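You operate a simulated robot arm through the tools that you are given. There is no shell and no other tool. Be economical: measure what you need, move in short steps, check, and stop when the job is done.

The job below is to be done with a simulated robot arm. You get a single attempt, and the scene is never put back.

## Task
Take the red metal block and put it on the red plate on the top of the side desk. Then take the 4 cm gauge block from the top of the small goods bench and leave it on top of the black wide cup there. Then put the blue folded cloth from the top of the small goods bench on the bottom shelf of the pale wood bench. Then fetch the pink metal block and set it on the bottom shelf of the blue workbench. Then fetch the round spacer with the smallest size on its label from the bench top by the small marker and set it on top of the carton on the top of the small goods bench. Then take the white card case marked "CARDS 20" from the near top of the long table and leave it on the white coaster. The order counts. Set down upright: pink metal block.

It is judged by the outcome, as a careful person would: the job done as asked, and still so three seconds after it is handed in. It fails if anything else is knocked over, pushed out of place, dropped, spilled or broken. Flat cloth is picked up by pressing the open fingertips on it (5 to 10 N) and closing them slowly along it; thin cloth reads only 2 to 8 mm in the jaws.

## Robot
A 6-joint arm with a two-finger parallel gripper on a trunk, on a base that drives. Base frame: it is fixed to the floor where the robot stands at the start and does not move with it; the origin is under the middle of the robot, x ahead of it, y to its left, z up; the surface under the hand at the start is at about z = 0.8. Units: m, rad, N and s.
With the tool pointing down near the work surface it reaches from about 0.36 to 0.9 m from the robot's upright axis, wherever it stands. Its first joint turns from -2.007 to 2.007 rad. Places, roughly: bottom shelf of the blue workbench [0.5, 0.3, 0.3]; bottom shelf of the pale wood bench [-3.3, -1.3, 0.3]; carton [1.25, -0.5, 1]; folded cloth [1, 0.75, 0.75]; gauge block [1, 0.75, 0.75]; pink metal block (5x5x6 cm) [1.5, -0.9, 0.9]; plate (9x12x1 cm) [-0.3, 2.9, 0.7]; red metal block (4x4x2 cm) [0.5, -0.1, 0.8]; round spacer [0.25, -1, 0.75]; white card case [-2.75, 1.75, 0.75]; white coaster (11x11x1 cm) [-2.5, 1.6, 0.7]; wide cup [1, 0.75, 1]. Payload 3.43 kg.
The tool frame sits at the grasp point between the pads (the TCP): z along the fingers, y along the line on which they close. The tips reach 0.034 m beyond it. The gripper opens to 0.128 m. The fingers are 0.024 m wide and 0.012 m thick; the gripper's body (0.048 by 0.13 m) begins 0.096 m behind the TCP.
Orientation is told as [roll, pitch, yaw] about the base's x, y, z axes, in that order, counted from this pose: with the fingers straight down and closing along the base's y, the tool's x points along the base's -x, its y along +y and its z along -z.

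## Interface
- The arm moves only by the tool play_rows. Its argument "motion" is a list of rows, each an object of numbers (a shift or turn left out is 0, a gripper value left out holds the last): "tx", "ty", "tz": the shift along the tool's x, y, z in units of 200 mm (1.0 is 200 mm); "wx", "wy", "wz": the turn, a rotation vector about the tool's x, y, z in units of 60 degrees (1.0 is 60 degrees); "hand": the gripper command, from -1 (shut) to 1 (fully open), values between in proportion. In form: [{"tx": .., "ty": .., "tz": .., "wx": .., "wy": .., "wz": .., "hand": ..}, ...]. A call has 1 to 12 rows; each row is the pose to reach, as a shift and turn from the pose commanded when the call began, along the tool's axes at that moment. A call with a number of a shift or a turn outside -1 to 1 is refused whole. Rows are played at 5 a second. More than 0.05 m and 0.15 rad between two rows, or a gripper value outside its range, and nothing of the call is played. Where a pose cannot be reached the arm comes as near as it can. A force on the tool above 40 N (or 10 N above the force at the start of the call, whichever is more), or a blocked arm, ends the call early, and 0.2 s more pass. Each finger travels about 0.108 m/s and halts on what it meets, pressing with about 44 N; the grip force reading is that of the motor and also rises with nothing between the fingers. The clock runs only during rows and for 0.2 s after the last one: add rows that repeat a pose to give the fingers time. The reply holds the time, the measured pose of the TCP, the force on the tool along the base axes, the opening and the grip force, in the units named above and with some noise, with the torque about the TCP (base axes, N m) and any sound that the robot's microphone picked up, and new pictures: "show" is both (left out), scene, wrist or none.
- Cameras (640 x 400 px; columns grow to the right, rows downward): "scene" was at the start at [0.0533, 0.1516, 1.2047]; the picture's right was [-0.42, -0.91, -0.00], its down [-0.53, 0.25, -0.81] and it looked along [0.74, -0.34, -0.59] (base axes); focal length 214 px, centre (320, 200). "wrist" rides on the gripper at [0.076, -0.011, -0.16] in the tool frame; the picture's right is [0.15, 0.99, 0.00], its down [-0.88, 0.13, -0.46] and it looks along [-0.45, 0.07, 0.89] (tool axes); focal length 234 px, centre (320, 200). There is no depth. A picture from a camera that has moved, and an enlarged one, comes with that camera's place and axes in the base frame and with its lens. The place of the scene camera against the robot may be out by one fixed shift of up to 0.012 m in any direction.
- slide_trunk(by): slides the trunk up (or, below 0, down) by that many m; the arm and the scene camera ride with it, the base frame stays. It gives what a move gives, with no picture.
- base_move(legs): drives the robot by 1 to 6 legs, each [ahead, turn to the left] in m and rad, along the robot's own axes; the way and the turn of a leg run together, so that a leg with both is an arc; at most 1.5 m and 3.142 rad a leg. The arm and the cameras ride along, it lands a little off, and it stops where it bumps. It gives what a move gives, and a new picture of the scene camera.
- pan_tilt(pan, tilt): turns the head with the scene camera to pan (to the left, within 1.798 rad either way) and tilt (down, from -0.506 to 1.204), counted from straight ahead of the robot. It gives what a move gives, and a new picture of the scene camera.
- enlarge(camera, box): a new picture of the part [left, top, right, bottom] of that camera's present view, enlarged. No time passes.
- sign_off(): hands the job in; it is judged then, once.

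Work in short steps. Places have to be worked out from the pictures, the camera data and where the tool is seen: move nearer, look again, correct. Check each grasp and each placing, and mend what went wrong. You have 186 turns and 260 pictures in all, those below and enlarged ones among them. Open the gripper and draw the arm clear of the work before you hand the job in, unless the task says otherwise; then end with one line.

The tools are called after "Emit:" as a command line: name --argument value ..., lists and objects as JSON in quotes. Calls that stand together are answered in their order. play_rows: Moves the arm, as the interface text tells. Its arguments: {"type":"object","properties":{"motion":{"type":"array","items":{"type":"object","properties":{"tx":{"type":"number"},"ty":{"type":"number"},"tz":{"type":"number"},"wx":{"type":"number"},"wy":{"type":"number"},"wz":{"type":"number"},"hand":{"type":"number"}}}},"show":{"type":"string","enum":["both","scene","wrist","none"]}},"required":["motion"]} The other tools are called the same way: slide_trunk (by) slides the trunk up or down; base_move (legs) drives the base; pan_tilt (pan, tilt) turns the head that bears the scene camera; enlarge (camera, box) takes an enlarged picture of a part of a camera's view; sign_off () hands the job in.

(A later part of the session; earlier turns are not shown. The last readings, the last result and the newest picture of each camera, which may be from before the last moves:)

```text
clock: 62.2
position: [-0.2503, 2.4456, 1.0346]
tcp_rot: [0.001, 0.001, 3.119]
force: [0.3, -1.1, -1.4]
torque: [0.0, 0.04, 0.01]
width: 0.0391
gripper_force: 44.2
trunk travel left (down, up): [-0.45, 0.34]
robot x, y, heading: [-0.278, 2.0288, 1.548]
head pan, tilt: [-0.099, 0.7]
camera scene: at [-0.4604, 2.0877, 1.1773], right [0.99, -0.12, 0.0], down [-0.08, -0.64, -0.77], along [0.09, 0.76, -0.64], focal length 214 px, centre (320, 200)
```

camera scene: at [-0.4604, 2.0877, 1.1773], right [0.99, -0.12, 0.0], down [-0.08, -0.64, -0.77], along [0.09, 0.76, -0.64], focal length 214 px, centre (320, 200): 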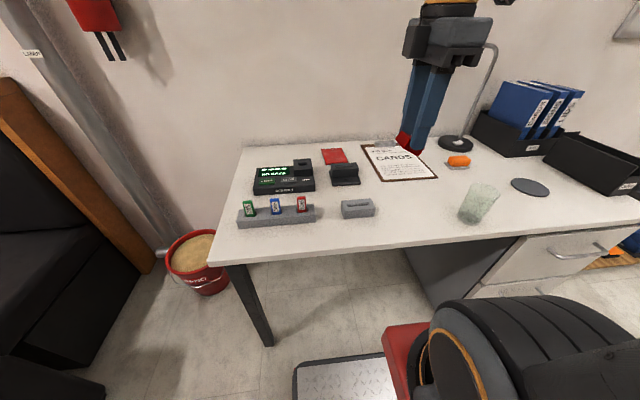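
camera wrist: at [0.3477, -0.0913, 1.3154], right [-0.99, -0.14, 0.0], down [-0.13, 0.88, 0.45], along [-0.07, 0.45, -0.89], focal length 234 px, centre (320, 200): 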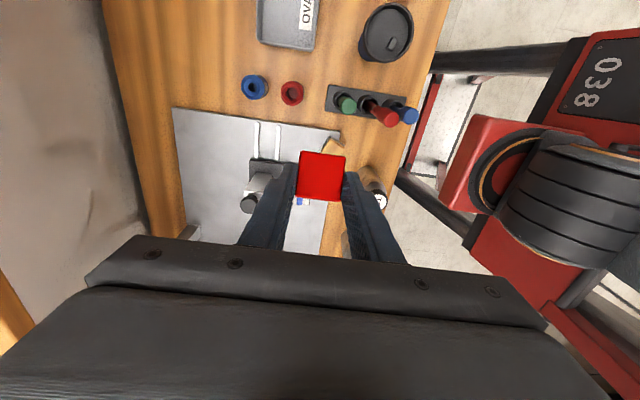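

The plate estimate now is (-0.309, 2.871). I'll extend the arm over the desk, staying high.

Emit:
play_rows --motion '[{"tx": -0.05, "ty": -0.2}, {"tx": -0.1, "ty": -0.42}, {"tx": -0.15, "ty": -0.64}, {"tx": -0.2, "ty": -0.86}, {"tx": -0.2, "ty": -1.0}]' --show "none"

Emit:
play_rows --motion '[{"tx": -0.05, "ty": -0.22}, {"tx": -0.08, "ty": -0.44, "tz": 0.1}, {"tx": -0.08, "ty": -0.66, "tz": 0.2}, {"tx": -0.08, "ty": -0.86, "tz": 0.3}, {"tx": -0.08, "ty": -0.95, "tz": 0.4}, {"tx": -0.08, "ty": -0.95, "tz": 0.4}]'

```text
clock: 63.4
position: [-0.2878, 2.6481, 1.0358]
tcp_rot: [0.0, 0.002, 3.117]
force: [-0.8, -0.7, -0.7]
torque: [0.05, 0.01, -0.02]
width: 0.0392
gripper_force: 44.3
trunk travel left (down, up): [-0.45, 0.34]
robot x, y, heading: [-0.2786, 2.0275, 1.551]
head pan, tilt: [-0.099, 0.7]
```

```text
clock: 64.8
position: [-0.2999, 2.8379, 0.9539]
tcp_rot: [0.002, 0.001, 3.12]
force: [-0.1, -0.7, -0.4]
torque: [0.04, 0.0, 0.0]
width: 0.0389
gripper_force: 44.0
trunk travel left (down, up): [-0.45, 0.34]
robot x, y, heading: [-0.278, 2.0236, 1.549]
head pan, tilt: [-0.099, 0.7]
camera scene: at [-0.4604, 2.0877, 1.1773], right [0.99, -0.12, 0.0], down [-0.08, -0.64, -0.76], along [0.09, 0.76, -0.64], focal length 214 px, centre (320, 200)
camera wrist: at [-0.2236, 2.8469, 1.1134], right [0.12, -0.99, 0.0], down [-0.88, -0.11, 0.45], along [-0.45, -0.06, -0.89], focal length 234 px, centre (320, 200)
```

scene: 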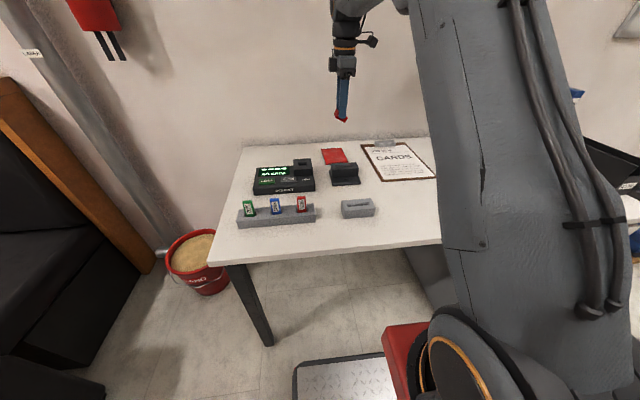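
wrist: 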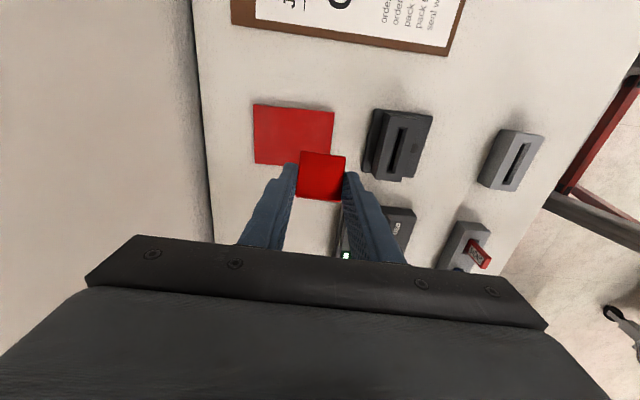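

The plate centre is at (-0.302, 2.880). I'll shift over it and go down in stages.

Emit:
play_rows --motion '[{"tx": -0.015, "ty": -0.1, "tz": 0.1}, {"tx": -0.015, "ty": -0.21, "tz": 0.25}, {"tx": -0.015, "ty": -0.21, "tz": 0.45}, {"tx": -0.015, "ty": -0.21, "tz": 0.58}, {"tx": -0.015, "ty": -0.21, "tz": 0.58}]'

Emit:
enlarge --camera "scene" --box '[280, 100, 400, 200]'

```text
clock: 66.0
position: [-0.2994, 2.8774, 0.838]
tcp_rot: [0.002, 0.002, 3.12]
force: [0.0, -0.3, 0.0]
torque: [0.01, 0.01, 0.01]
width: 0.0391
gripper_force: 44.4
trunk travel left (down, up): [-0.45, 0.34]
robot x, y, heading: [-0.2785, 2.0234, 1.55]
head pan, tilt: [-0.099, 0.7]
camera scene: at [-0.4604, 2.0878, 1.1773], right [0.99, -0.12, 0.0], down [-0.08, -0.64, -0.76], along [0.09, 0.76, -0.64], focal length 214 px, centre (320, 200)
camera wrist: at [-0.2243, 2.8878, 0.9976], right [0.12, -0.99, 0.0], down [-0.88, -0.11, 0.45], along [-0.45, -0.06, -0.89], focal length 234 px, centre (320, 200)
```

scene: 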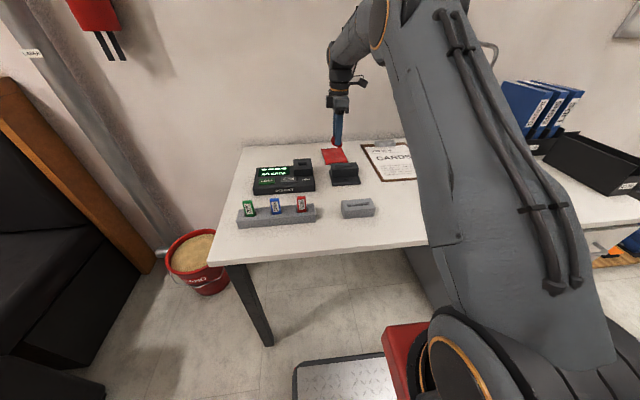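
wrist: 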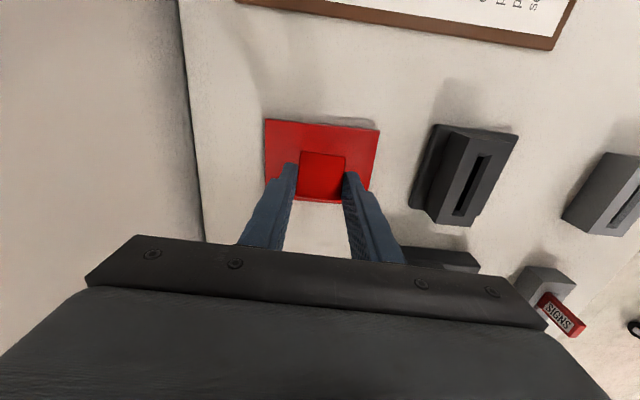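

```text
4.00 times, centred on (340, 150) of scene
camera zoom: at [-0.4604, 2.0878, 1.1773], right [0.99, -0.12, 0.0], down [-0.08, -0.64, -0.76], along [0.09, 0.76, -0.64], focal length 858 px, centre (240, 400)
```

zoom: 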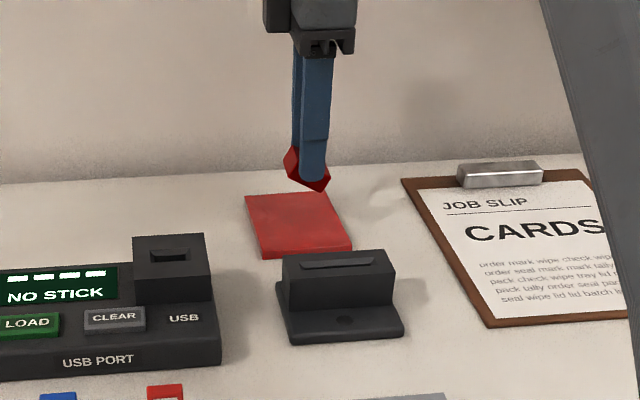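

The block is tilted about 0.4 rad in the jaws, with the +x edge low. I'll tilt the tool to level it, correcting for the shift, then lower it towards the plate.

Emit:
play_rows --motion '[{"wy": 0.14, "tx": -0.02}, {"wy": 0.28, "tx": -0.05}, {"wy": 0.4, "tx": -0.075}, {"wy": 0.4, "tx": -0.075, "tz": 0.1}, {"wy": 0.4, "tx": -0.075, "tz": 0.1}]' --show "wrist"

Emit:
enlarge --camera "scene" --box '[280, 100, 400, 200]'

```text
clock: 67.2
position: [-0.3147, 2.8792, 0.8178]
tcp_rot: [0.0, 0.422, 3.119]
force: [-0.7, -0.5, -0.2]
torque: [0.02, 0.02, -0.03]
width: 0.0392
gripper_force: 43.9
trunk travel left (down, up): [-0.45, 0.34]
robot x, y, heading: [-0.2765, 2.0264, 1.548]
head pan, tilt: [-0.099, 0.7]
camera wrist: at [-0.3108, 2.891, 0.9946], right [0.11, -0.99, 0.06], down [-0.99, -0.11, 0.06], along [-0.05, -0.07, -1.0], focal length 234 px, centre (320, 200)
```

wrist: 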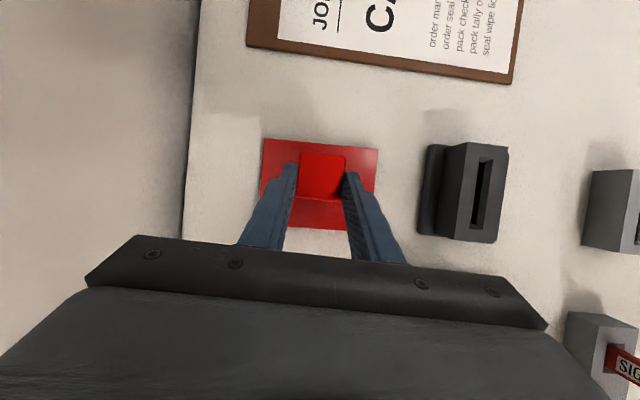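

```text
4.00 times, centred on (340, 150) of scene
camera zoom: at [-0.4604, 2.0878, 1.1773], right [0.99, -0.12, 0.0], down [-0.08, -0.64, -0.76], along [0.09, 0.76, -0.64], focal length 858 px, centre (240, 400)
```

zoom: 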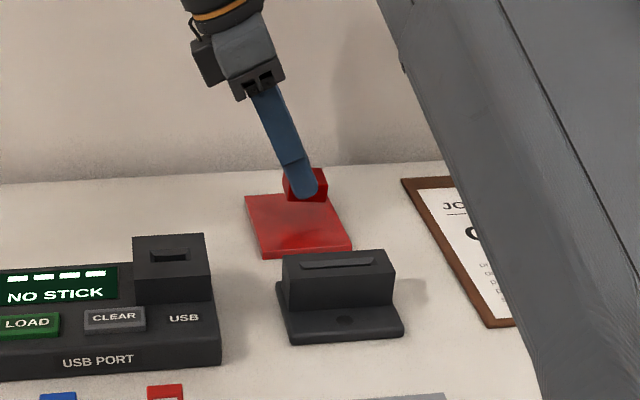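

The block looks level. I'll lower it vertically in small steps and feel for contact.

Emit:
play_rows --motion '[{"tx": -0.01, "tz": 0.023}, {"tx": -0.02, "tz": 0.046}, {"tx": -0.03, "tz": 0.068}, {"tx": -0.041, "tz": 0.091}, {"tx": -0.041, "tz": 0.091}]' --show "none"

Emit:
enlarge --camera "scene" --box '[300, 120, 380, 180]'

```text
clock: 68.4
position: [-0.3161, 2.879, 0.7978]
tcp_rot: [0.002, 0.42, 3.12]
force: [-0.9, 0.5, -0.3]
torque: [-0.01, -0.02, 0.01]
width: 0.0391
gripper_force: 43.9
trunk travel left (down, up): [-0.45, 0.34]
robot x, y, heading: [-0.2771, 2.0263, 1.544]
head pan, tilt: [-0.099, 0.7]
```

```text
6.67 times, centred on (340, 150) of scene
camera zoom: at [-0.4604, 2.0878, 1.1773], right [0.99, -0.12, 0.0], down [-0.08, -0.64, -0.76], along [0.09, 0.76, -0.64], focal length 1430 px, centre (187, 533)
```

zoom: 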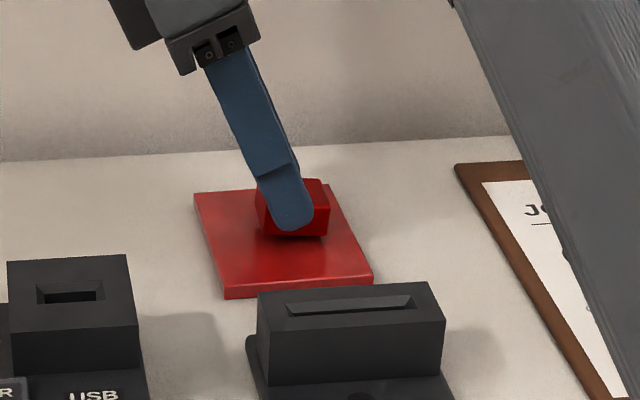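

There is no contact force yet, so I continue in 3 mm steps.

Emit:
play_rows --motion '[{"tx": -0.006, "tz": 0.014}, {"tx": -0.012, "tz": 0.028}, {"tx": -0.018, "tz": 0.042}, {"tx": -0.018, "tz": 0.042}]' --show "none"

Emit:
enlarge --camera "scene" --box '[300, 120, 380, 180]'

```text
clock: 69.4
position: [-0.3158, 2.8789, 0.7929]
tcp_rot: [-0.002, 0.422, 3.116]
force: [1.4, -1.7, 31.5]
torque: [-0.17, -1.06, -0.04]
width: 0.0387
gripper_force: 44.2
trunk travel left (down, up): [-0.45, 0.34]
robot x, y, heading: [-0.2832, 2.0241, 1.548]
head pan, tilt: [-0.099, 0.7]
```

```text
6.67 times, centred on (340, 150) of scene
camera zoom: at [-0.4604, 2.0865, 1.1776], right [0.99, -0.12, 0.0], down [-0.08, -0.64, -0.77], along [0.09, 0.76, -0.64], focal length 1430 px, centre (187, 533)
```

zoom: 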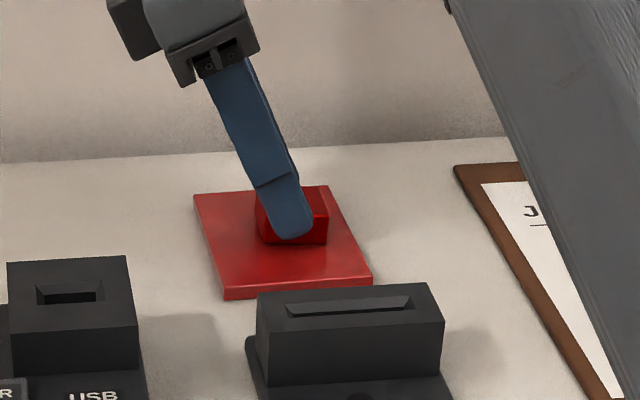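

There is firm contact at 31 N. I'll ease up 3 mm, open, and back out along the tool axis.

Emit:
play_rows --motion '[{"tx": 0.006, "tz": -0.013}, {"tx": 0.006, "tz": -0.013, "hand": 0.1}, {"tx": 0.006, "tz": -0.013}, {"tx": 0.006, "tz": -0.013}, {"tz": -0.15}, {"tz": -0.35}, {"tz": -0.5}]'

Emit:
enlarge --camera "scene" --box '[300, 120, 380, 180]'

```text
clock: 71.0
position: [-0.3564, 2.8791, 0.8804]
tcp_rot: [0.0, 0.421, 3.12]
force: [-0.1, 0.2, 0.5]
torque: [-0.05, -0.01, 0.0]
width: 0.0702
gripper_force: 0.1
trunk travel left (down, up): [-0.45, 0.34]
robot x, y, heading: [-0.2796, 2.0301, 1.549]
head pan, tilt: [-0.099, 0.7]
camera scene: at [-0.4604, 2.0879, 1.1773], right [0.99, -0.12, 0.0], down [-0.08, -0.64, -0.76], along [0.09, 0.76, -0.64], focal length 214 px, centre (320, 200)
camera wrist: at [-0.3516, 2.8902, 1.057], right [0.11, -0.99, 0.06], down [-0.99, -0.11, 0.06], along [-0.05, -0.07, -1.0], focal length 234 px, centre (320, 200)
```

scene: 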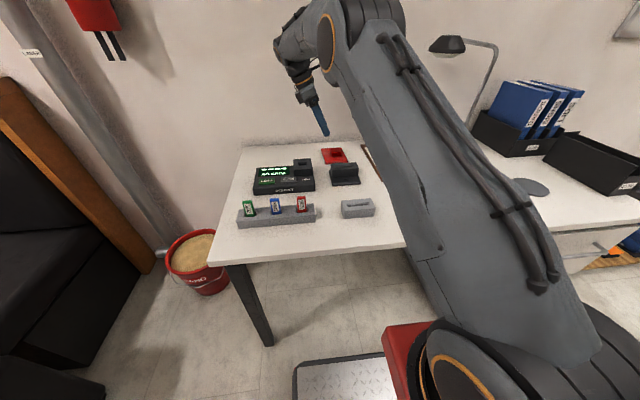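
wrist: 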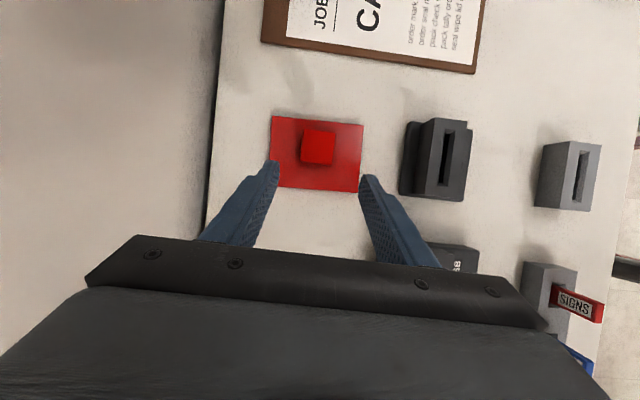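

```text
6.67 times, centred on (340, 150) of scene
camera zoom: at [-0.4604, 2.0879, 1.1773], right [0.99, -0.12, 0.0], down [-0.08, -0.64, -0.76], along [0.09, 0.76, -0.64], focal length 1430 px, centre (187, 533)
```

zoom: 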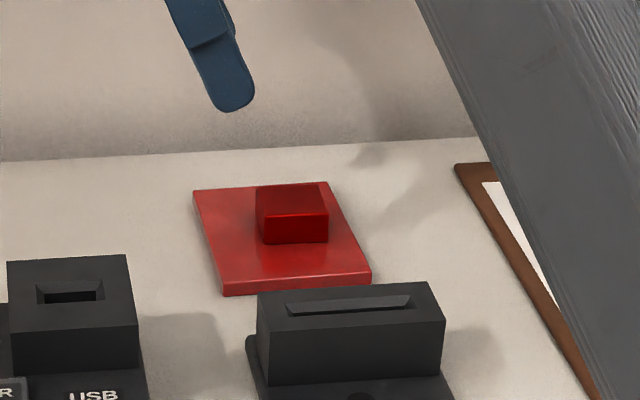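

The red block sits flat on the plate, so job 1 is done. I'll level the tool, rise and retract the arm before driving.

Emit:
play_rows --motion '[{"tz": -0.2}, {"wy": -0.13, "tz": -0.4}, {"wy": -0.26, "tz": -0.55}, {"wy": -0.4, "tz": -0.7, "ty": 0.1}, {"wy": -0.4, "tz": -0.7, "ty": 0.3}, {"wy": -0.4, "tz": -0.7, "ty": 0.54}, {"wy": -0.4, "tz": -0.7, "ty": 0.78}, {"wy": -0.4, "tz": -0.7, "ty": 1.0}]' --show "none"

Emit:
play_rows --motion '[{"ty": 0.24}, {"ty": 0.48}, {"ty": 0.72}, {"ty": 0.9}, {"ty": 0.9}]' --show "none"

Emit:
slide_trunk --by 0.15

Emit:
base_move --legs '[[-0.35, 0], [0, -0.785], [0, -0.785]]'

```text
clock: 72.8
position: [-0.4193, 2.6816, 1.0092]
tcp_rot: [0.001, 0.001, 3.12]
force: [-0.3, 0.4, -1.5]
torque: [-0.05, 0.02, 0.03]
width: 0.0704
gripper_force: 0.1
trunk travel left (down, up): [-0.45, 0.34]
robot x, y, heading: [-0.2779, 2.0274, 1.55]
head pan, tilt: [-0.099, 0.7]
```

```text
clock: 74.0
position: [-0.4232, 2.5002, 1.0098]
tcp_rot: [0.002, 0.0, 3.118]
force: [0.9, 0.8, 0.5]
torque: [-0.02, 0.01, -0.01]
width: 0.0707
gripper_force: 0.0
trunk travel left (down, up): [-0.45, 0.34]
robot x, y, heading: [-0.2779, 2.0239, 1.553]
head pan, tilt: [-0.099, 0.7]
```

```text
clock: 75.8
position: [-0.4213, 2.5025, 1.1581]
tcp_rot: [0.002, 0.002, 3.119]
force: [0.2, 0.1, 0.4]
torque: [-0.02, 0.0, 0.08]
width: 0.0702
gripper_force: 0.1
trunk travel left (down, up): [-0.6, 0.19]
robot x, y, heading: [-0.2763, 2.0268, 1.548]
head pan, tilt: [-0.099, 0.7]
```

```text
clock: 82.2
position: [0.1893, 1.8142, 1.1582]
tcp_rot: [0.002, 0.003, 1.543]
force: [-0.1, 0.7, -0.5]
torque: [0.03, 0.01, 0.02]
width: 0.0702
gripper_force: 0.1
trunk travel left (down, up): [-0.6, 0.19]
robot x, y, heading: [-0.2857, 1.667, -0.028]
head pan, tilt: [-0.099, 0.7]
camera scene: at [-0.2555, 1.8501, 1.3273], right [-0.13, -0.99, 0.0], down [-0.64, 0.08, -0.76], along [0.76, -0.1, -0.64], focal length 214 px, centre (320, 200)
```

scene: 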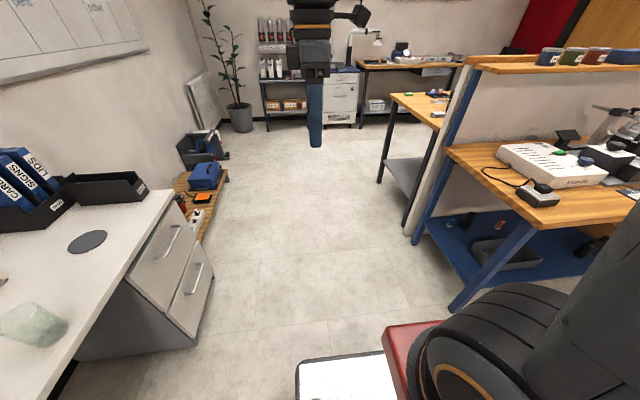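

A second bench stands behind the partition, with its front towards +x. I'll drive along the passage to look at it from the other side.

Emit:
base_move --legs '[[1.2, 0.03], [0.9, 0]]'

Emit:
pan_tilt --pan -1.2 --tilt 0.55

```text
clock: 92.6
position: [2.279, 1.8319, 1.1588]
tcp_rot: [0.002, 0.003, 1.583]
force: [-0.3, 0.4, 0.1]
torque: [0.02, -0.01, -0.03]
width: 0.0704
gripper_force: 0.2
trunk travel left (down, up): [-0.6, 0.19]
robot x, y, heading: [1.8092, 1.668, 0.009]
head pan, tilt: [-0.099, 0.7]
camera scene: at [1.8324, 1.8501, 1.3273], right [-0.09, -1.0, 0.0], down [-0.64, 0.06, -0.76], along [0.76, -0.07, -0.64], focal length 214 px, centre (320, 200)
```

scene: 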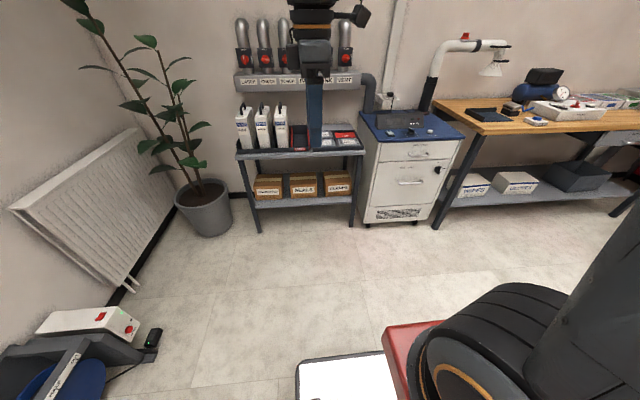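

```text
clock: 93.9
position: [2.2796, 1.8315, 1.158]
tcp_rot: [0.001, 0.001, 1.581]
force: [0.1, 0.5, 0.2]
torque: [-0.01, 0.0, -0.01]
width: 0.0704
gripper_force: 0.0
trunk travel left (down, up): [-0.6, 0.19]
robot x, y, heading: [1.8084, 1.6689, 0.012]
head pan, tilt: [-1.201, 0.55]
camera scene: at [1.7812, 1.7743, 1.3404], right [-0.93, -0.37, 0.0], down [-0.19, 0.48, -0.85], along [0.32, -0.79, -0.52], focal length 214 px, centre (320, 200)
```

scene: 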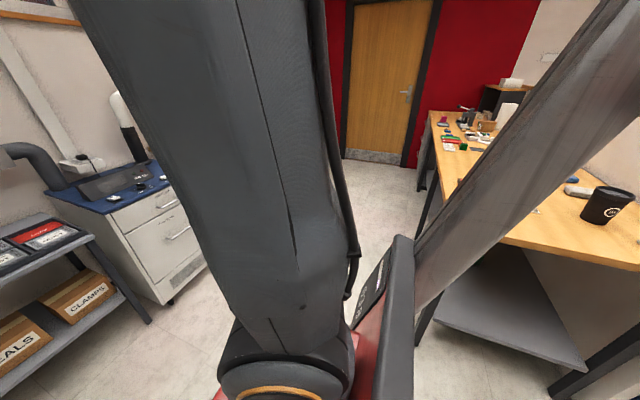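

The black wide cup is on this bench at about (0.92, 0.57), and the bench's front edge is at x ≈ 1.4. I'll drive round to face it.

Emit:
base_move --legs '[[0.22, 0], [0, -0.79], [0, -0.79], [0.95, 0], [0, -0.785], [0, -0.785]]'

Emit:
pan_tilt --pan 0.0 --tilt 0.6

```text
clock: 108.3
position: [1.5739, 0.5643, 1.1582]
tcp_rot: [0.001, 0.003, -1.545]
force: [-0.2, -0.2, -1.3]
torque: [-0.04, 0.05, 0.0]
width: 0.0703
gripper_force: 0.1
trunk travel left (down, up): [-0.6, 0.19]
robot x, y, heading: [2.0401, 0.7328, -3.119]
head pan, tilt: [-1.201, 0.55]
camera scene: at [2.0759, 0.6122, 1.3404], right [0.92, 0.39, 0.0], down [0.2, -0.48, -0.85], along [-0.33, 0.79, -0.52], focal length 214 px, centre (320, 200)
```

scene: 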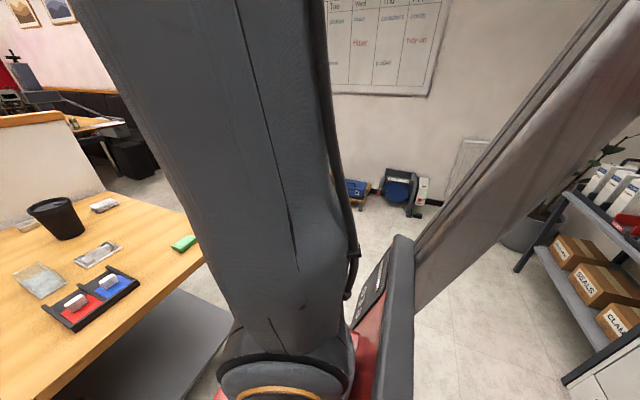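

```text
clock: 109.8
position: [1.5733, 0.5661, 1.1582]
tcp_rot: [0.002, 0.0, -1.546]
force: [0.9, 0.4, 0.4]
torque: [0.01, 0.01, -0.02]
width: 0.0703
gripper_force: 0.1
trunk travel left (down, up): [-0.6, 0.19]
robot x, y, heading: [2.0417, 0.7293, -3.113]
head pan, tilt: [0.0, 0.6]
camera scene: at [2.0222, 0.5271, 1.3359], right [-0.03, 1.0, 0.0], down [0.56, 0.01, -0.83], along [-0.82, -0.02, -0.56], focal length 214 px, centre (320, 200)
```

scene: 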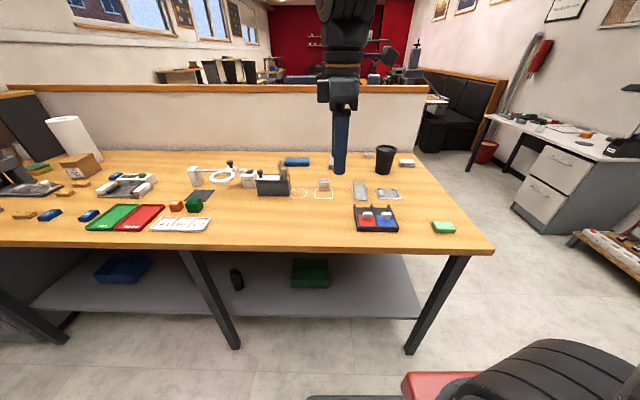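

I have a good overview of the small goods bench. I'll zoom in on the area around the cup and then on the left half.

Emit:
enlarge --camera "scene" --box '[270, 130, 470, 255]'

Emit:
enlarge --camera "scene" --box '[0, 100, 280, 260]'

```text
3.20 times, centred on (370, 192) of scene
camera zoom: at [2.0222, 0.5271, 1.3359], right [-0.03, 1.0, 0.0], down [0.56, 0.01, -0.83], along [-0.82, -0.02, -0.56], focal length 686 px, centre (160, 224)
```

zoom: 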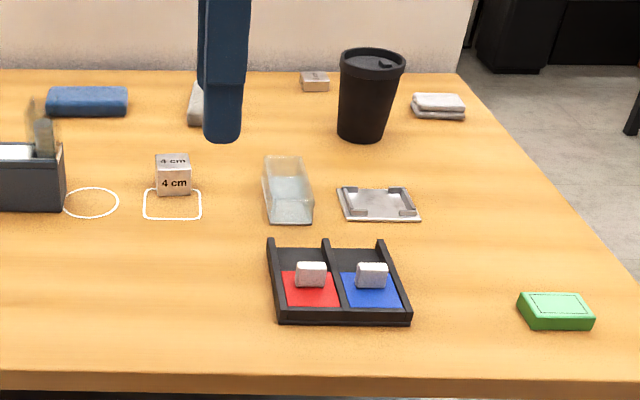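

```text
2.29 times, centred on (140, 180) of scene
camera zoom: at [2.0222, 0.5271, 1.3359], right [-0.03, 1.0, 0.0], down [0.56, 0.01, -0.83], along [-0.82, -0.02, -0.56], focal length 490 px, centre (731, 246)
```

zoom: 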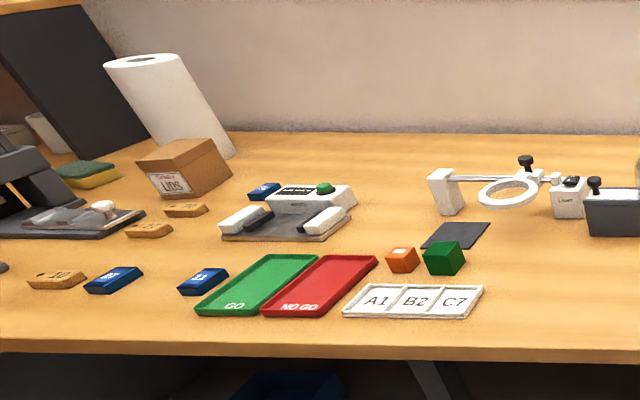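

The 4 cm gauge block is near (1.11, 0.52), the blue cloth is further back on the left, and the lidded black cup is near (0.91, 0.86) with its top around z 0.92. I'll drive closer and lower the trunk a little.

Emit:
base_move --legs '[[0.32, 0]]'

Emit:
slide_trunk --by -0.08

Emit:
play_rows --motion '[{"hand": 0.2}]'

```text
clock: 111.8
position: [1.3176, 0.5702, 1.1583]
tcp_rot: [0.0, 0.001, -1.581]
force: [-0.3, -0.5, 0.3]
torque: [0.05, 0.02, 0.03]
width: 0.0702
gripper_force: 0.0
trunk travel left (down, up): [-0.6, 0.19]
robot x, y, heading: [1.7895, 0.7069, 2.989]
head pan, tilt: [0.0, 0.6]
stopped in leg 1: the robot was blocked; the commanded pose is now the measured one
camera scene: at [1.7373, 0.5082, 1.3359], right [0.15, 0.99, 0.0], down [0.56, -0.09, -0.83], along [-0.82, 0.13, -0.56], focal length 214 px, centre (320, 200)
```

scene: 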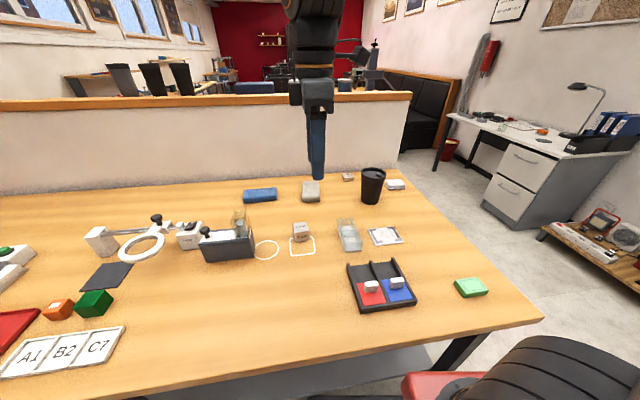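

```text
clock: 113.0
position: [1.3167, 0.5714, 1.0779]
tcp_rot: [0.0, 0.001, -1.585]
force: [-0.6, 0.6, 0.2]
torque: [0.0, -0.03, 0.0]
width: 0.0704
gripper_force: 0.1
trunk travel left (down, up): [-0.52, 0.27]
robot x, y, heading: [1.7918, 0.7044, 2.988]
head pan, tilt: [0.0, 0.6]
```

```text
clock: 113.4
position: [1.3181, 0.572, 1.0786]
tcp_rot: [0.003, 0.003, -1.585]
force: [0.2, 0.1, 0.8]
torque: [0.03, 0.02, 0.0]
width: 0.0767
gripper_force: 0.0
trunk travel left (down, up): [-0.52, 0.27]
robot x, y, heading: [1.7928, 0.7067, 2.986]
head pan, tilt: [0.0, 0.6]
camera scene: at [1.7152, 0.512, 1.2559], right [0.15, 0.99, 0.0], down [0.56, -0.09, -0.83], along [-0.82, 0.13, -0.56], focal length 214 px, centre (320, 200)
camera wrist: at [1.3068, 0.6469, 1.2377], right [0.99, 0.13, 0.0], down [0.12, -0.88, 0.45], along [0.06, -0.45, -0.89], focal length 234 px, centre (320, 200)
```

scene: 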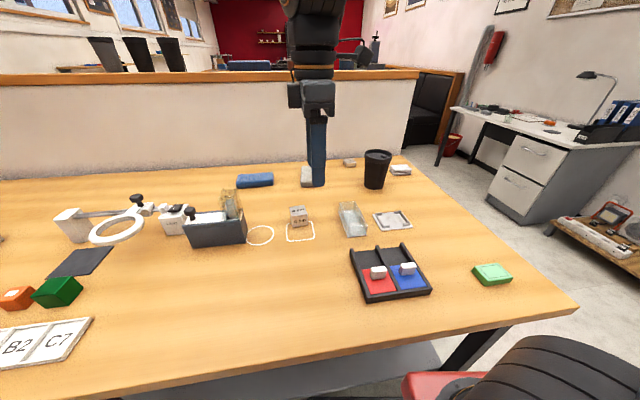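
wrist: 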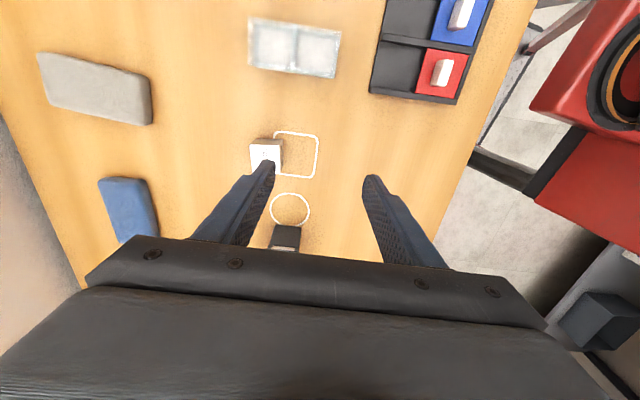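

Comparing the two cameras, this bench top is higher than I assumed, at about z 0.86. That puts the cube near (1.24, 0.53) and the cup near (1.07, 0.82) with its top around 0.98. I'll zoom in on the cube.

Emit:
enlarge --camera "wrist" --box '[220, 110, 340, 185]'

Emit:
enlarge --camera "scene" --box '[240, 140, 440, 265]'

```text
5.33 times, centred on (280, 148) of wrist
camera zoom: at [1.3068, 0.6469, 1.2377], right [0.99, 0.13, 0.0], down [0.12, -0.88, 0.45], along [0.06, -0.45, -0.89], focal length 1249 px, centre (533, 480)
```

zoom: 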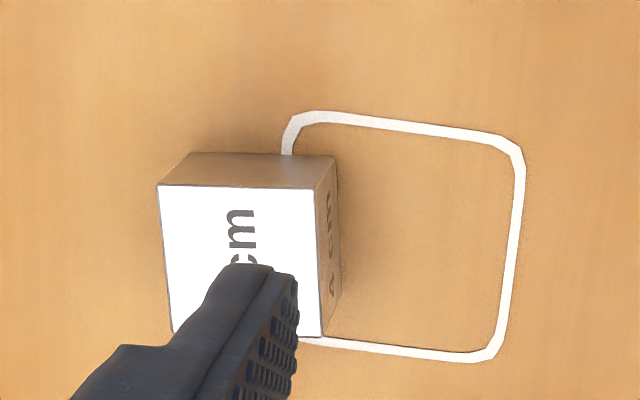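

```text
3.20 times, centred on (340, 202) of scene
camera zoom: at [1.7152, 0.512, 1.2559], right [0.15, 0.99, 0.0], down [0.56, -0.09, -0.83], along [-0.82, 0.13, -0.56], focal length 686 px, centre (256, 192)
```

zoom: 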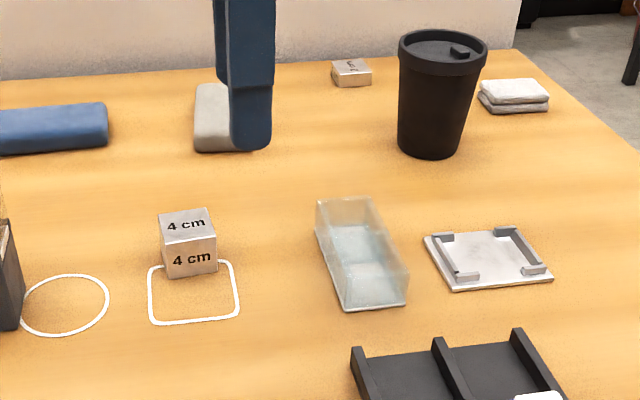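

The cube is near (1.245, 0.535) with its top near 0.92, turned about 0.1 rad. I'll move above it, align, and look again.

Emit:
play_rows --motion '[{"tx": -0.06, "ty": -0.12, "hand": 0.25}, {"tx": -0.12, "ty": -0.24, "wz": -0.05}, {"tx": -0.185, "ty": -0.365, "wz": -0.095, "tz": 0.1}, {"tx": -0.185, "ty": -0.365, "wz": -0.095, "tz": 0.25}, {"tx": -0.185, "ty": -0.365, "wz": -0.095, "tz": 0.25}]' --show "wrist"

Emit:
enlarge --camera "wrist" --box '[240, 110, 400, 210]'

```text
clock: 114.6
position: [1.2432, 0.536, 1.0286]
tcp_rot: [-0.001, 0.002, -1.483]
force: [0.0, 0.2, -0.6]
torque: [0.02, -0.03, 0.03]
width: 0.0799
gripper_force: 0.1
trunk travel left (down, up): [-0.52, 0.27]
robot x, y, heading: [1.792, 0.7029, 2.984]
head pan, tilt: [0.0, 0.6]
camera wrist: at [1.2252, 0.609, 1.1869], right [0.97, 0.23, 0.0], down [0.21, -0.87, 0.45], along [0.11, -0.44, -0.89], focal length 234 px, centre (320, 200)
```

wrist: 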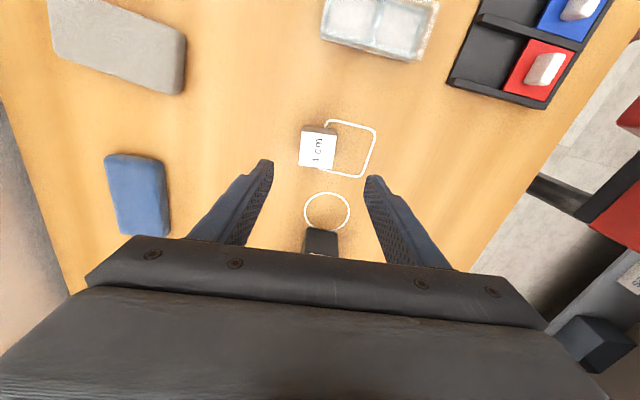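

```text
4.00 times, centred on (320, 160) of wrist
camera zoom: at [1.2252, 0.609, 1.1869], right [0.97, 0.23, 0.0], down [0.21, -0.87, 0.45], along [0.11, -0.44, -0.89], focal length 937 px, centre (320, 360)
```

zoom: 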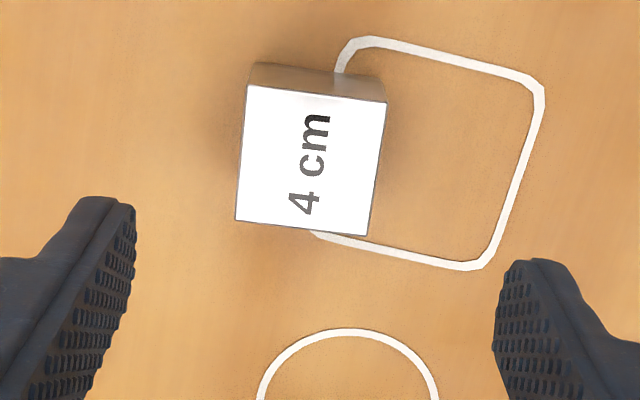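

The alignment is good. I'll descend and grip the cube.

Emit:
play_rows --motion '[{"tz": 0.2, "wz": -0.04, "ty": -0.015, "tx": 0.01}, {"tz": 0.4, "wz": -0.04, "ty": -0.015, "tx": 0.01}, {"tz": 0.5, "wz": -0.04, "ty": -0.015, "tx": 0.01}, {"tz": 0.5, "wz": -0.04, "ty": -0.015, "tx": 0.01, "hand": -1}, {"tz": 0.5, "wz": -0.04, "ty": -0.015, "tx": 0.01}, {"tz": 0.5, "wz": -0.04, "ty": -0.015, "tx": 0.01}]' --show "wrist"

```text
clock: 116.0
position: [1.2405, 0.537, 0.9289]
tcp_rot: [-0.001, 0.002, -1.443]
force: [0.3, -0.8, 1.2]
torque: [-0.11, 0.09, -0.06]
width: 0.0434
gripper_force: 43.9
trunk travel left (down, up): [-0.52, 0.27]
robot x, y, heading: [1.7935, 0.7061, 2.985]
head pan, tilt: [0.0, 0.6]
camera wrist: at [1.2202, 0.6104, 1.088], right [0.96, 0.27, 0.0], down [0.24, -0.86, 0.45], along [0.12, -0.44, -0.89], focal length 234 px, centre (320, 200)
```

wrist: 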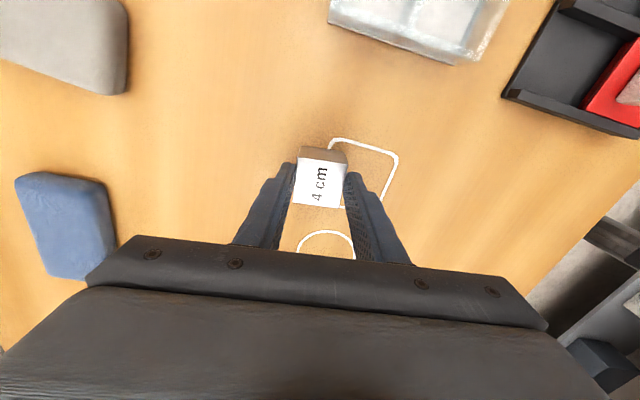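

It's gripped (0.0434 wide, 44 N). I'll lift it and move towards the cup to look at the lid.

Emit:
play_rows --motion '[{"tz": -0.2}, {"tz": -0.45}, {"tz": -0.7, "tx": 0.1}, {"tz": -0.9, "tx": 0.25}, {"tz": -0.95, "tx": 0.45, "ty": -0.05}, {"tz": -0.95, "tx": 0.65, "ty": -0.1}, {"tz": -0.95, "tx": 0.65, "ty": -0.1}]'

Emit:
enlarge --camera "scene" --box '[260, 80, 460, 205]'

```text
refused: row 3 steps farther than a row can; nothing moved
```

```text
3.20 times, centred on (360, 142) of scene
camera zoom: at [1.7152, 0.512, 1.2559], right [0.15, 0.99, 0.0], down [0.56, -0.09, -0.83], along [-0.82, 0.13, -0.56], focal length 686 px, centre (192, 384)
```

zoom: 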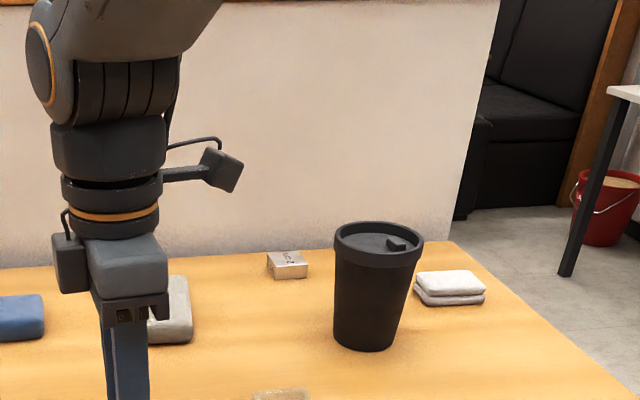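

One row was too long. I'll retry with shorter steps. The cup is at about (1.11, 0.80), with its rim at z ≈ 0.99.

Emit:
play_rows --motion '[{"tz": -0.2}, {"tz": -0.43}, {"tz": -0.65, "tx": 0.05}, {"tz": -0.85, "tx": 0.15}, {"tz": -0.95, "tx": 0.33, "ty": -0.1}, {"tz": -1.0, "tx": 0.5, "ty": -0.2}, {"tz": -1.0, "tx": 0.62, "ty": -0.38}, {"tz": -1.0, "tx": 0.62, "ty": -0.38}]'

Emit:
enlarge --camera "scene" --box '[260, 80, 460, 205]'

```text
clock: 117.8
position: [1.1481, 0.6498, 1.1304]
tcp_rot: [0.002, -0.001, -1.442]
force: [0.0, -1.1, -2.3]
torque: [0.01, 0.02, 0.03]
width: 0.0433
gripper_force: 43.4
trunk travel left (down, up): [-0.52, 0.27]
robot x, y, heading: [1.7885, 0.7069, 2.989]
head pan, tilt: [0.0, 0.6]
camera scene: at [1.7152, 0.512, 1.2559], right [0.15, 0.99, 0.0], down [0.56, -0.09, -0.83], along [-0.82, 0.13, -0.56], focal length 214 px, centre (320, 200)
camera wrist: at [1.1274, 0.7221, 1.289], right [0.96, 0.27, 0.0], down [0.24, -0.86, 0.45], along [0.13, -0.44, -0.89], focal length 234 px, centre (320, 200)
```

scene: 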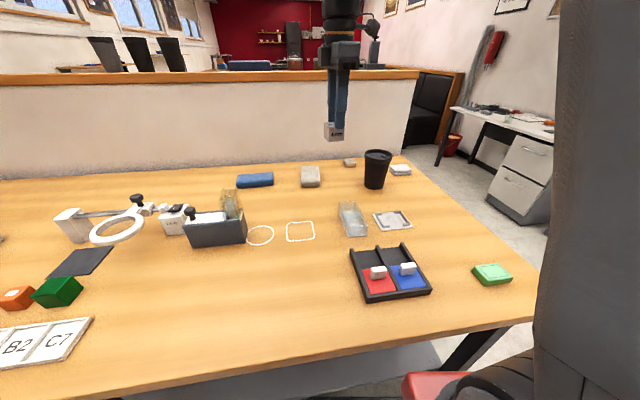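
wrist: 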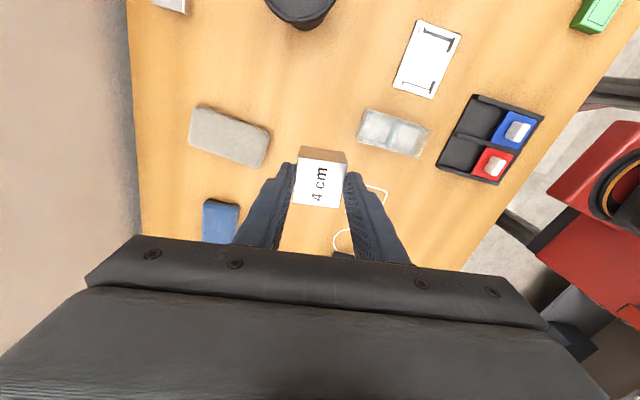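

```text
3.20 times, centred on (360, 142) of scene
camera zoom: at [1.7152, 0.512, 1.2559], right [0.15, 0.99, 0.0], down [0.56, -0.09, -0.83], along [-0.82, 0.13, -0.56], focal length 686 px, centre (192, 384)
```

zoom: 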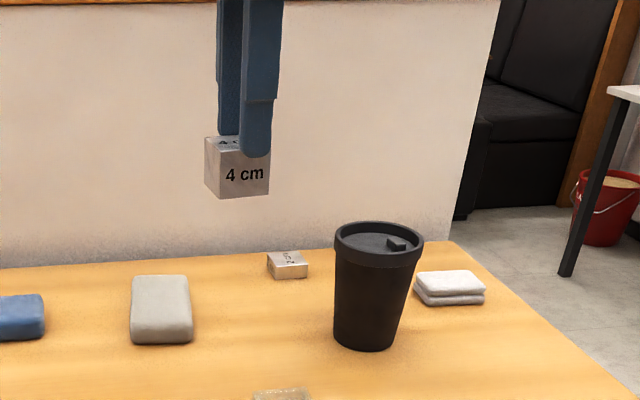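

The cube's bottom is about 5.2 cm below the TCP. The lid has a small tab on its right side, so I'll look at it from above before choosing where to set the cube.

Emit:
play_rows --motion '[{"tx": 0.2, "ty": -0.03}, {"tx": 0.4, "ty": -0.06}, {"tx": 0.515, "ty": -0.085}, {"tx": 0.515, "ty": -0.085}]' --show "wrist"

Emit:
enlarge --camera "wrist" --box '[220, 30, 420, 205]'

```text
clock: 118.8
position: [1.1204, 0.7495, 1.1298]
tcp_rot: [0.002, 0.001, -1.441]
force: [-0.2, -0.4, -2.2]
torque: [0.06, 0.01, 0.03]
width: 0.0434
gripper_force: 43.8
trunk travel left (down, up): [-0.52, 0.27]
robot x, y, heading: [1.7898, 0.7045, 2.988]
head pan, tilt: [0.0, 0.6]
camera wrist: at [1.0985, 0.8226, 1.2884], right [0.96, 0.27, 0.0], down [0.24, -0.86, 0.45], along [0.13, -0.44, -0.89], focal length 234 px, centre (320, 200)
```

wrist: 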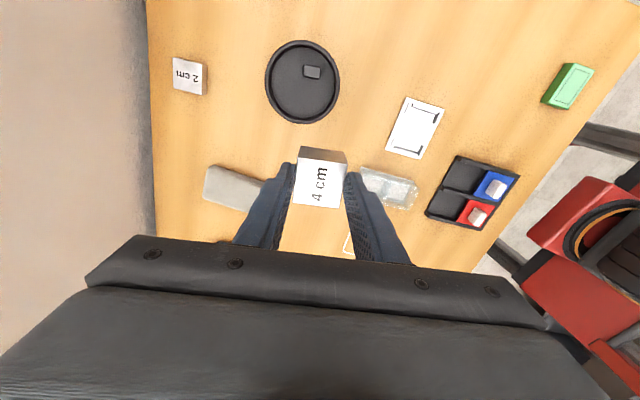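

```text
2.29 times, centred on (320, 118) of wrist
camera zoom: at [1.0985, 0.8226, 1.2884], right [0.96, 0.27, 0.0], down [0.24, -0.86, 0.45], along [0.13, -0.44, -0.89], focal length 535 px, centre (320, 389)
```

zoom: 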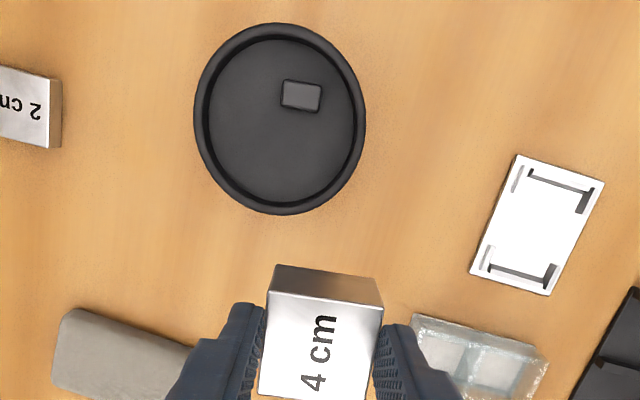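

The lid centre is at (1.081, 0.816), the recess is about 7.3 cm across, and the tab sits off-centre. I need to know the tab height against the rim height, so I'll take a close zoom.

Emit:
enlarge --camera "scene" --box '[355, 140, 400, 170]'

Emit:
enlarge --camera "wrist" --box '[260, 35, 345, 128]'

```text
13.33 times, centred on (378, 155) of scene
camera zoom: at [1.7151, 0.512, 1.2559], right [0.15, 0.99, 0.0], down [0.56, -0.09, -0.83], along [-0.82, 0.13, -0.56], focal length 2860 px, centre (-447, 800)
```

zoom: 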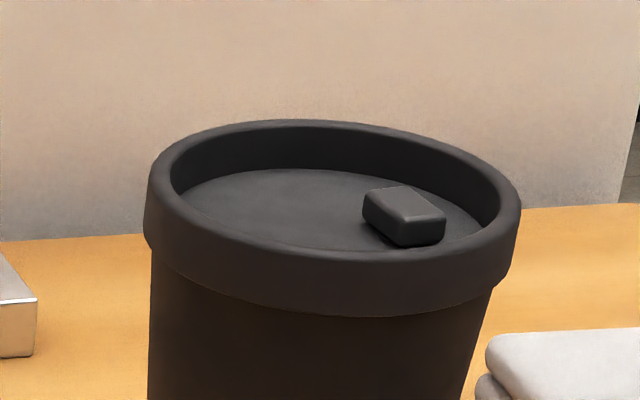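

```text
4.30 times, centred on (302, 82) of wrist
camera zoom: at [1.0985, 0.8226, 1.2884], right [0.96, 0.27, 0.0], down [0.24, -0.86, 0.45], along [0.13, -0.44, -0.89], focal length 1007 px, centre (395, 710)
```

zoom: 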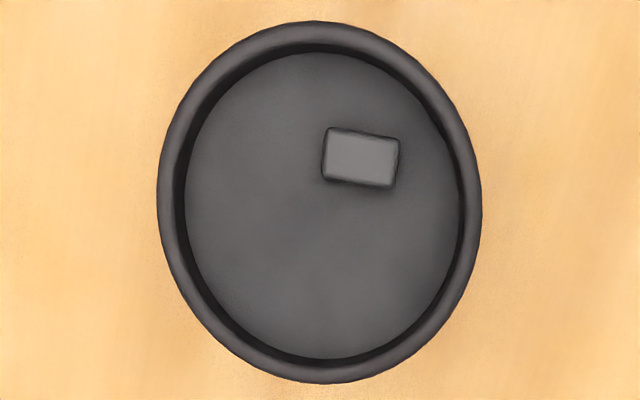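

The rim stands about 1 cm above the lid floor and the tab about 0.7 cm. The cube fits inside the recess with one edge on the tab, so I'll aim 6 mm off the lid centre, away from the tab. I'll hover there first.

Emit:
play_rows --motion '[{"tx": 0.16, "ty": -0.07}, {"tx": 0.319, "ty": -0.145, "tz": 0.05}, {"tx": 0.319, "ty": -0.145, "tz": 0.2}, {"tx": 0.319, "ty": -0.145, "tz": 0.27}, {"tx": 0.319, "ty": -0.145, "tz": 0.27}]' --show "wrist"

Emit:
enlarge --camera "scene" --box '[335, 110, 425, 170]'

```text
clock: 120.0
position: [1.0827, 0.8109, 1.0744]
tcp_rot: [0.002, 0.002, -1.444]
force: [1.2, -0.3, -2.0]
torque: [0.0, -0.04, 0.01]
width: 0.0434
gripper_force: 44.2
trunk travel left (down, up): [-0.52, 0.27]
robot x, y, heading: [1.797, 0.7046, 2.99]
head pan, tilt: [0.0, 0.6]
camera wrist: at [1.0618, 0.8834, 1.2342], right [0.96, 0.27, 0.0], down [0.24, -0.86, 0.45], along [0.12, -0.44, -0.89], focal length 234 px, centre (320, 200)
```

wrist: 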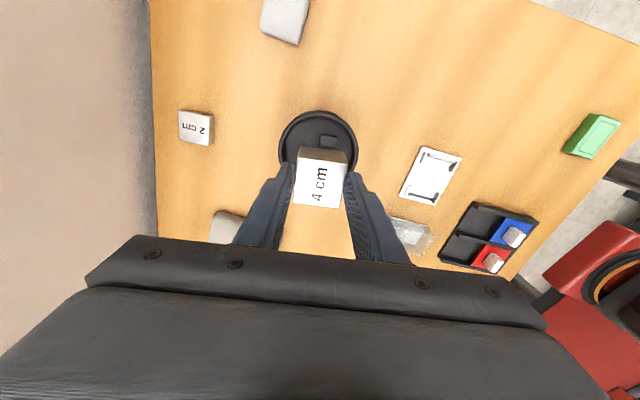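

```text
6.67 times, centred on (380, 140) of scene
camera zoom: at [1.7151, 0.5121, 1.2559], right [0.15, 0.99, 0.0], down [0.56, -0.09, -0.83], along [-0.82, 0.13, -0.57], focal length 1430 px, centre (-80, 600)
```

zoom: 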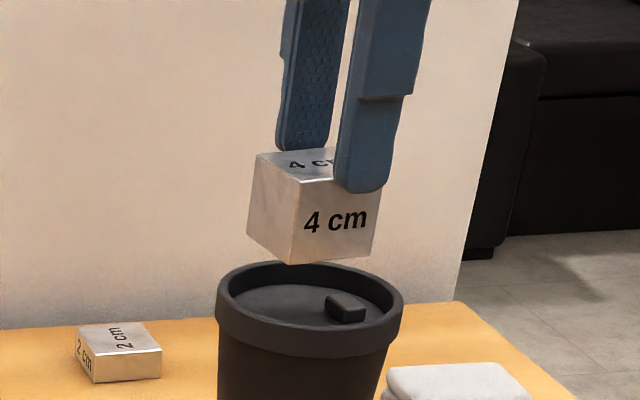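

The cube hangs over the recess. I'll lower it in small steps until it touches.

Emit:
play_rows --motion '[{"tz": 0.04}, {"tz": 0.08}, {"tz": 0.11}, {"tz": 0.13}, {"tz": 0.15}, {"tz": 0.15}]' --show "none"

Emit:
enlarge --camera "scene" --box '[335, 110, 425, 170]'

```text
clock: 121.4
position: [1.0823, 0.8097, 1.0497]
tcp_rot: [-0.008, 0.004, -1.443]
force: [2.6, -0.2, 11.9]
torque: [-0.33, -0.25, 0.02]
width: 0.0433
gripper_force: 44.3
trunk travel left (down, up): [-0.52, 0.27]
robot x, y, heading: [1.7924, 0.7076, 2.985]
head pan, tilt: [0.0, 0.6]
stopped in row 6: the force on the tool passed its limit at 42 N (the readings are from after the stop); the commanded pose is now the measured one
```

```text
6.67 times, centred on (380, 140) of scene
camera zoom: at [1.7157, 0.5121, 1.2558], right [0.15, 0.99, 0.0], down [0.56, -0.09, -0.83], along [-0.82, 0.13, -0.56], focal length 1430 px, centre (-80, 600)
```

zoom: 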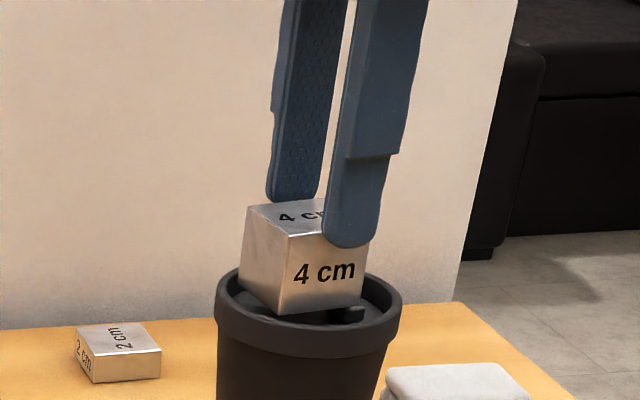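

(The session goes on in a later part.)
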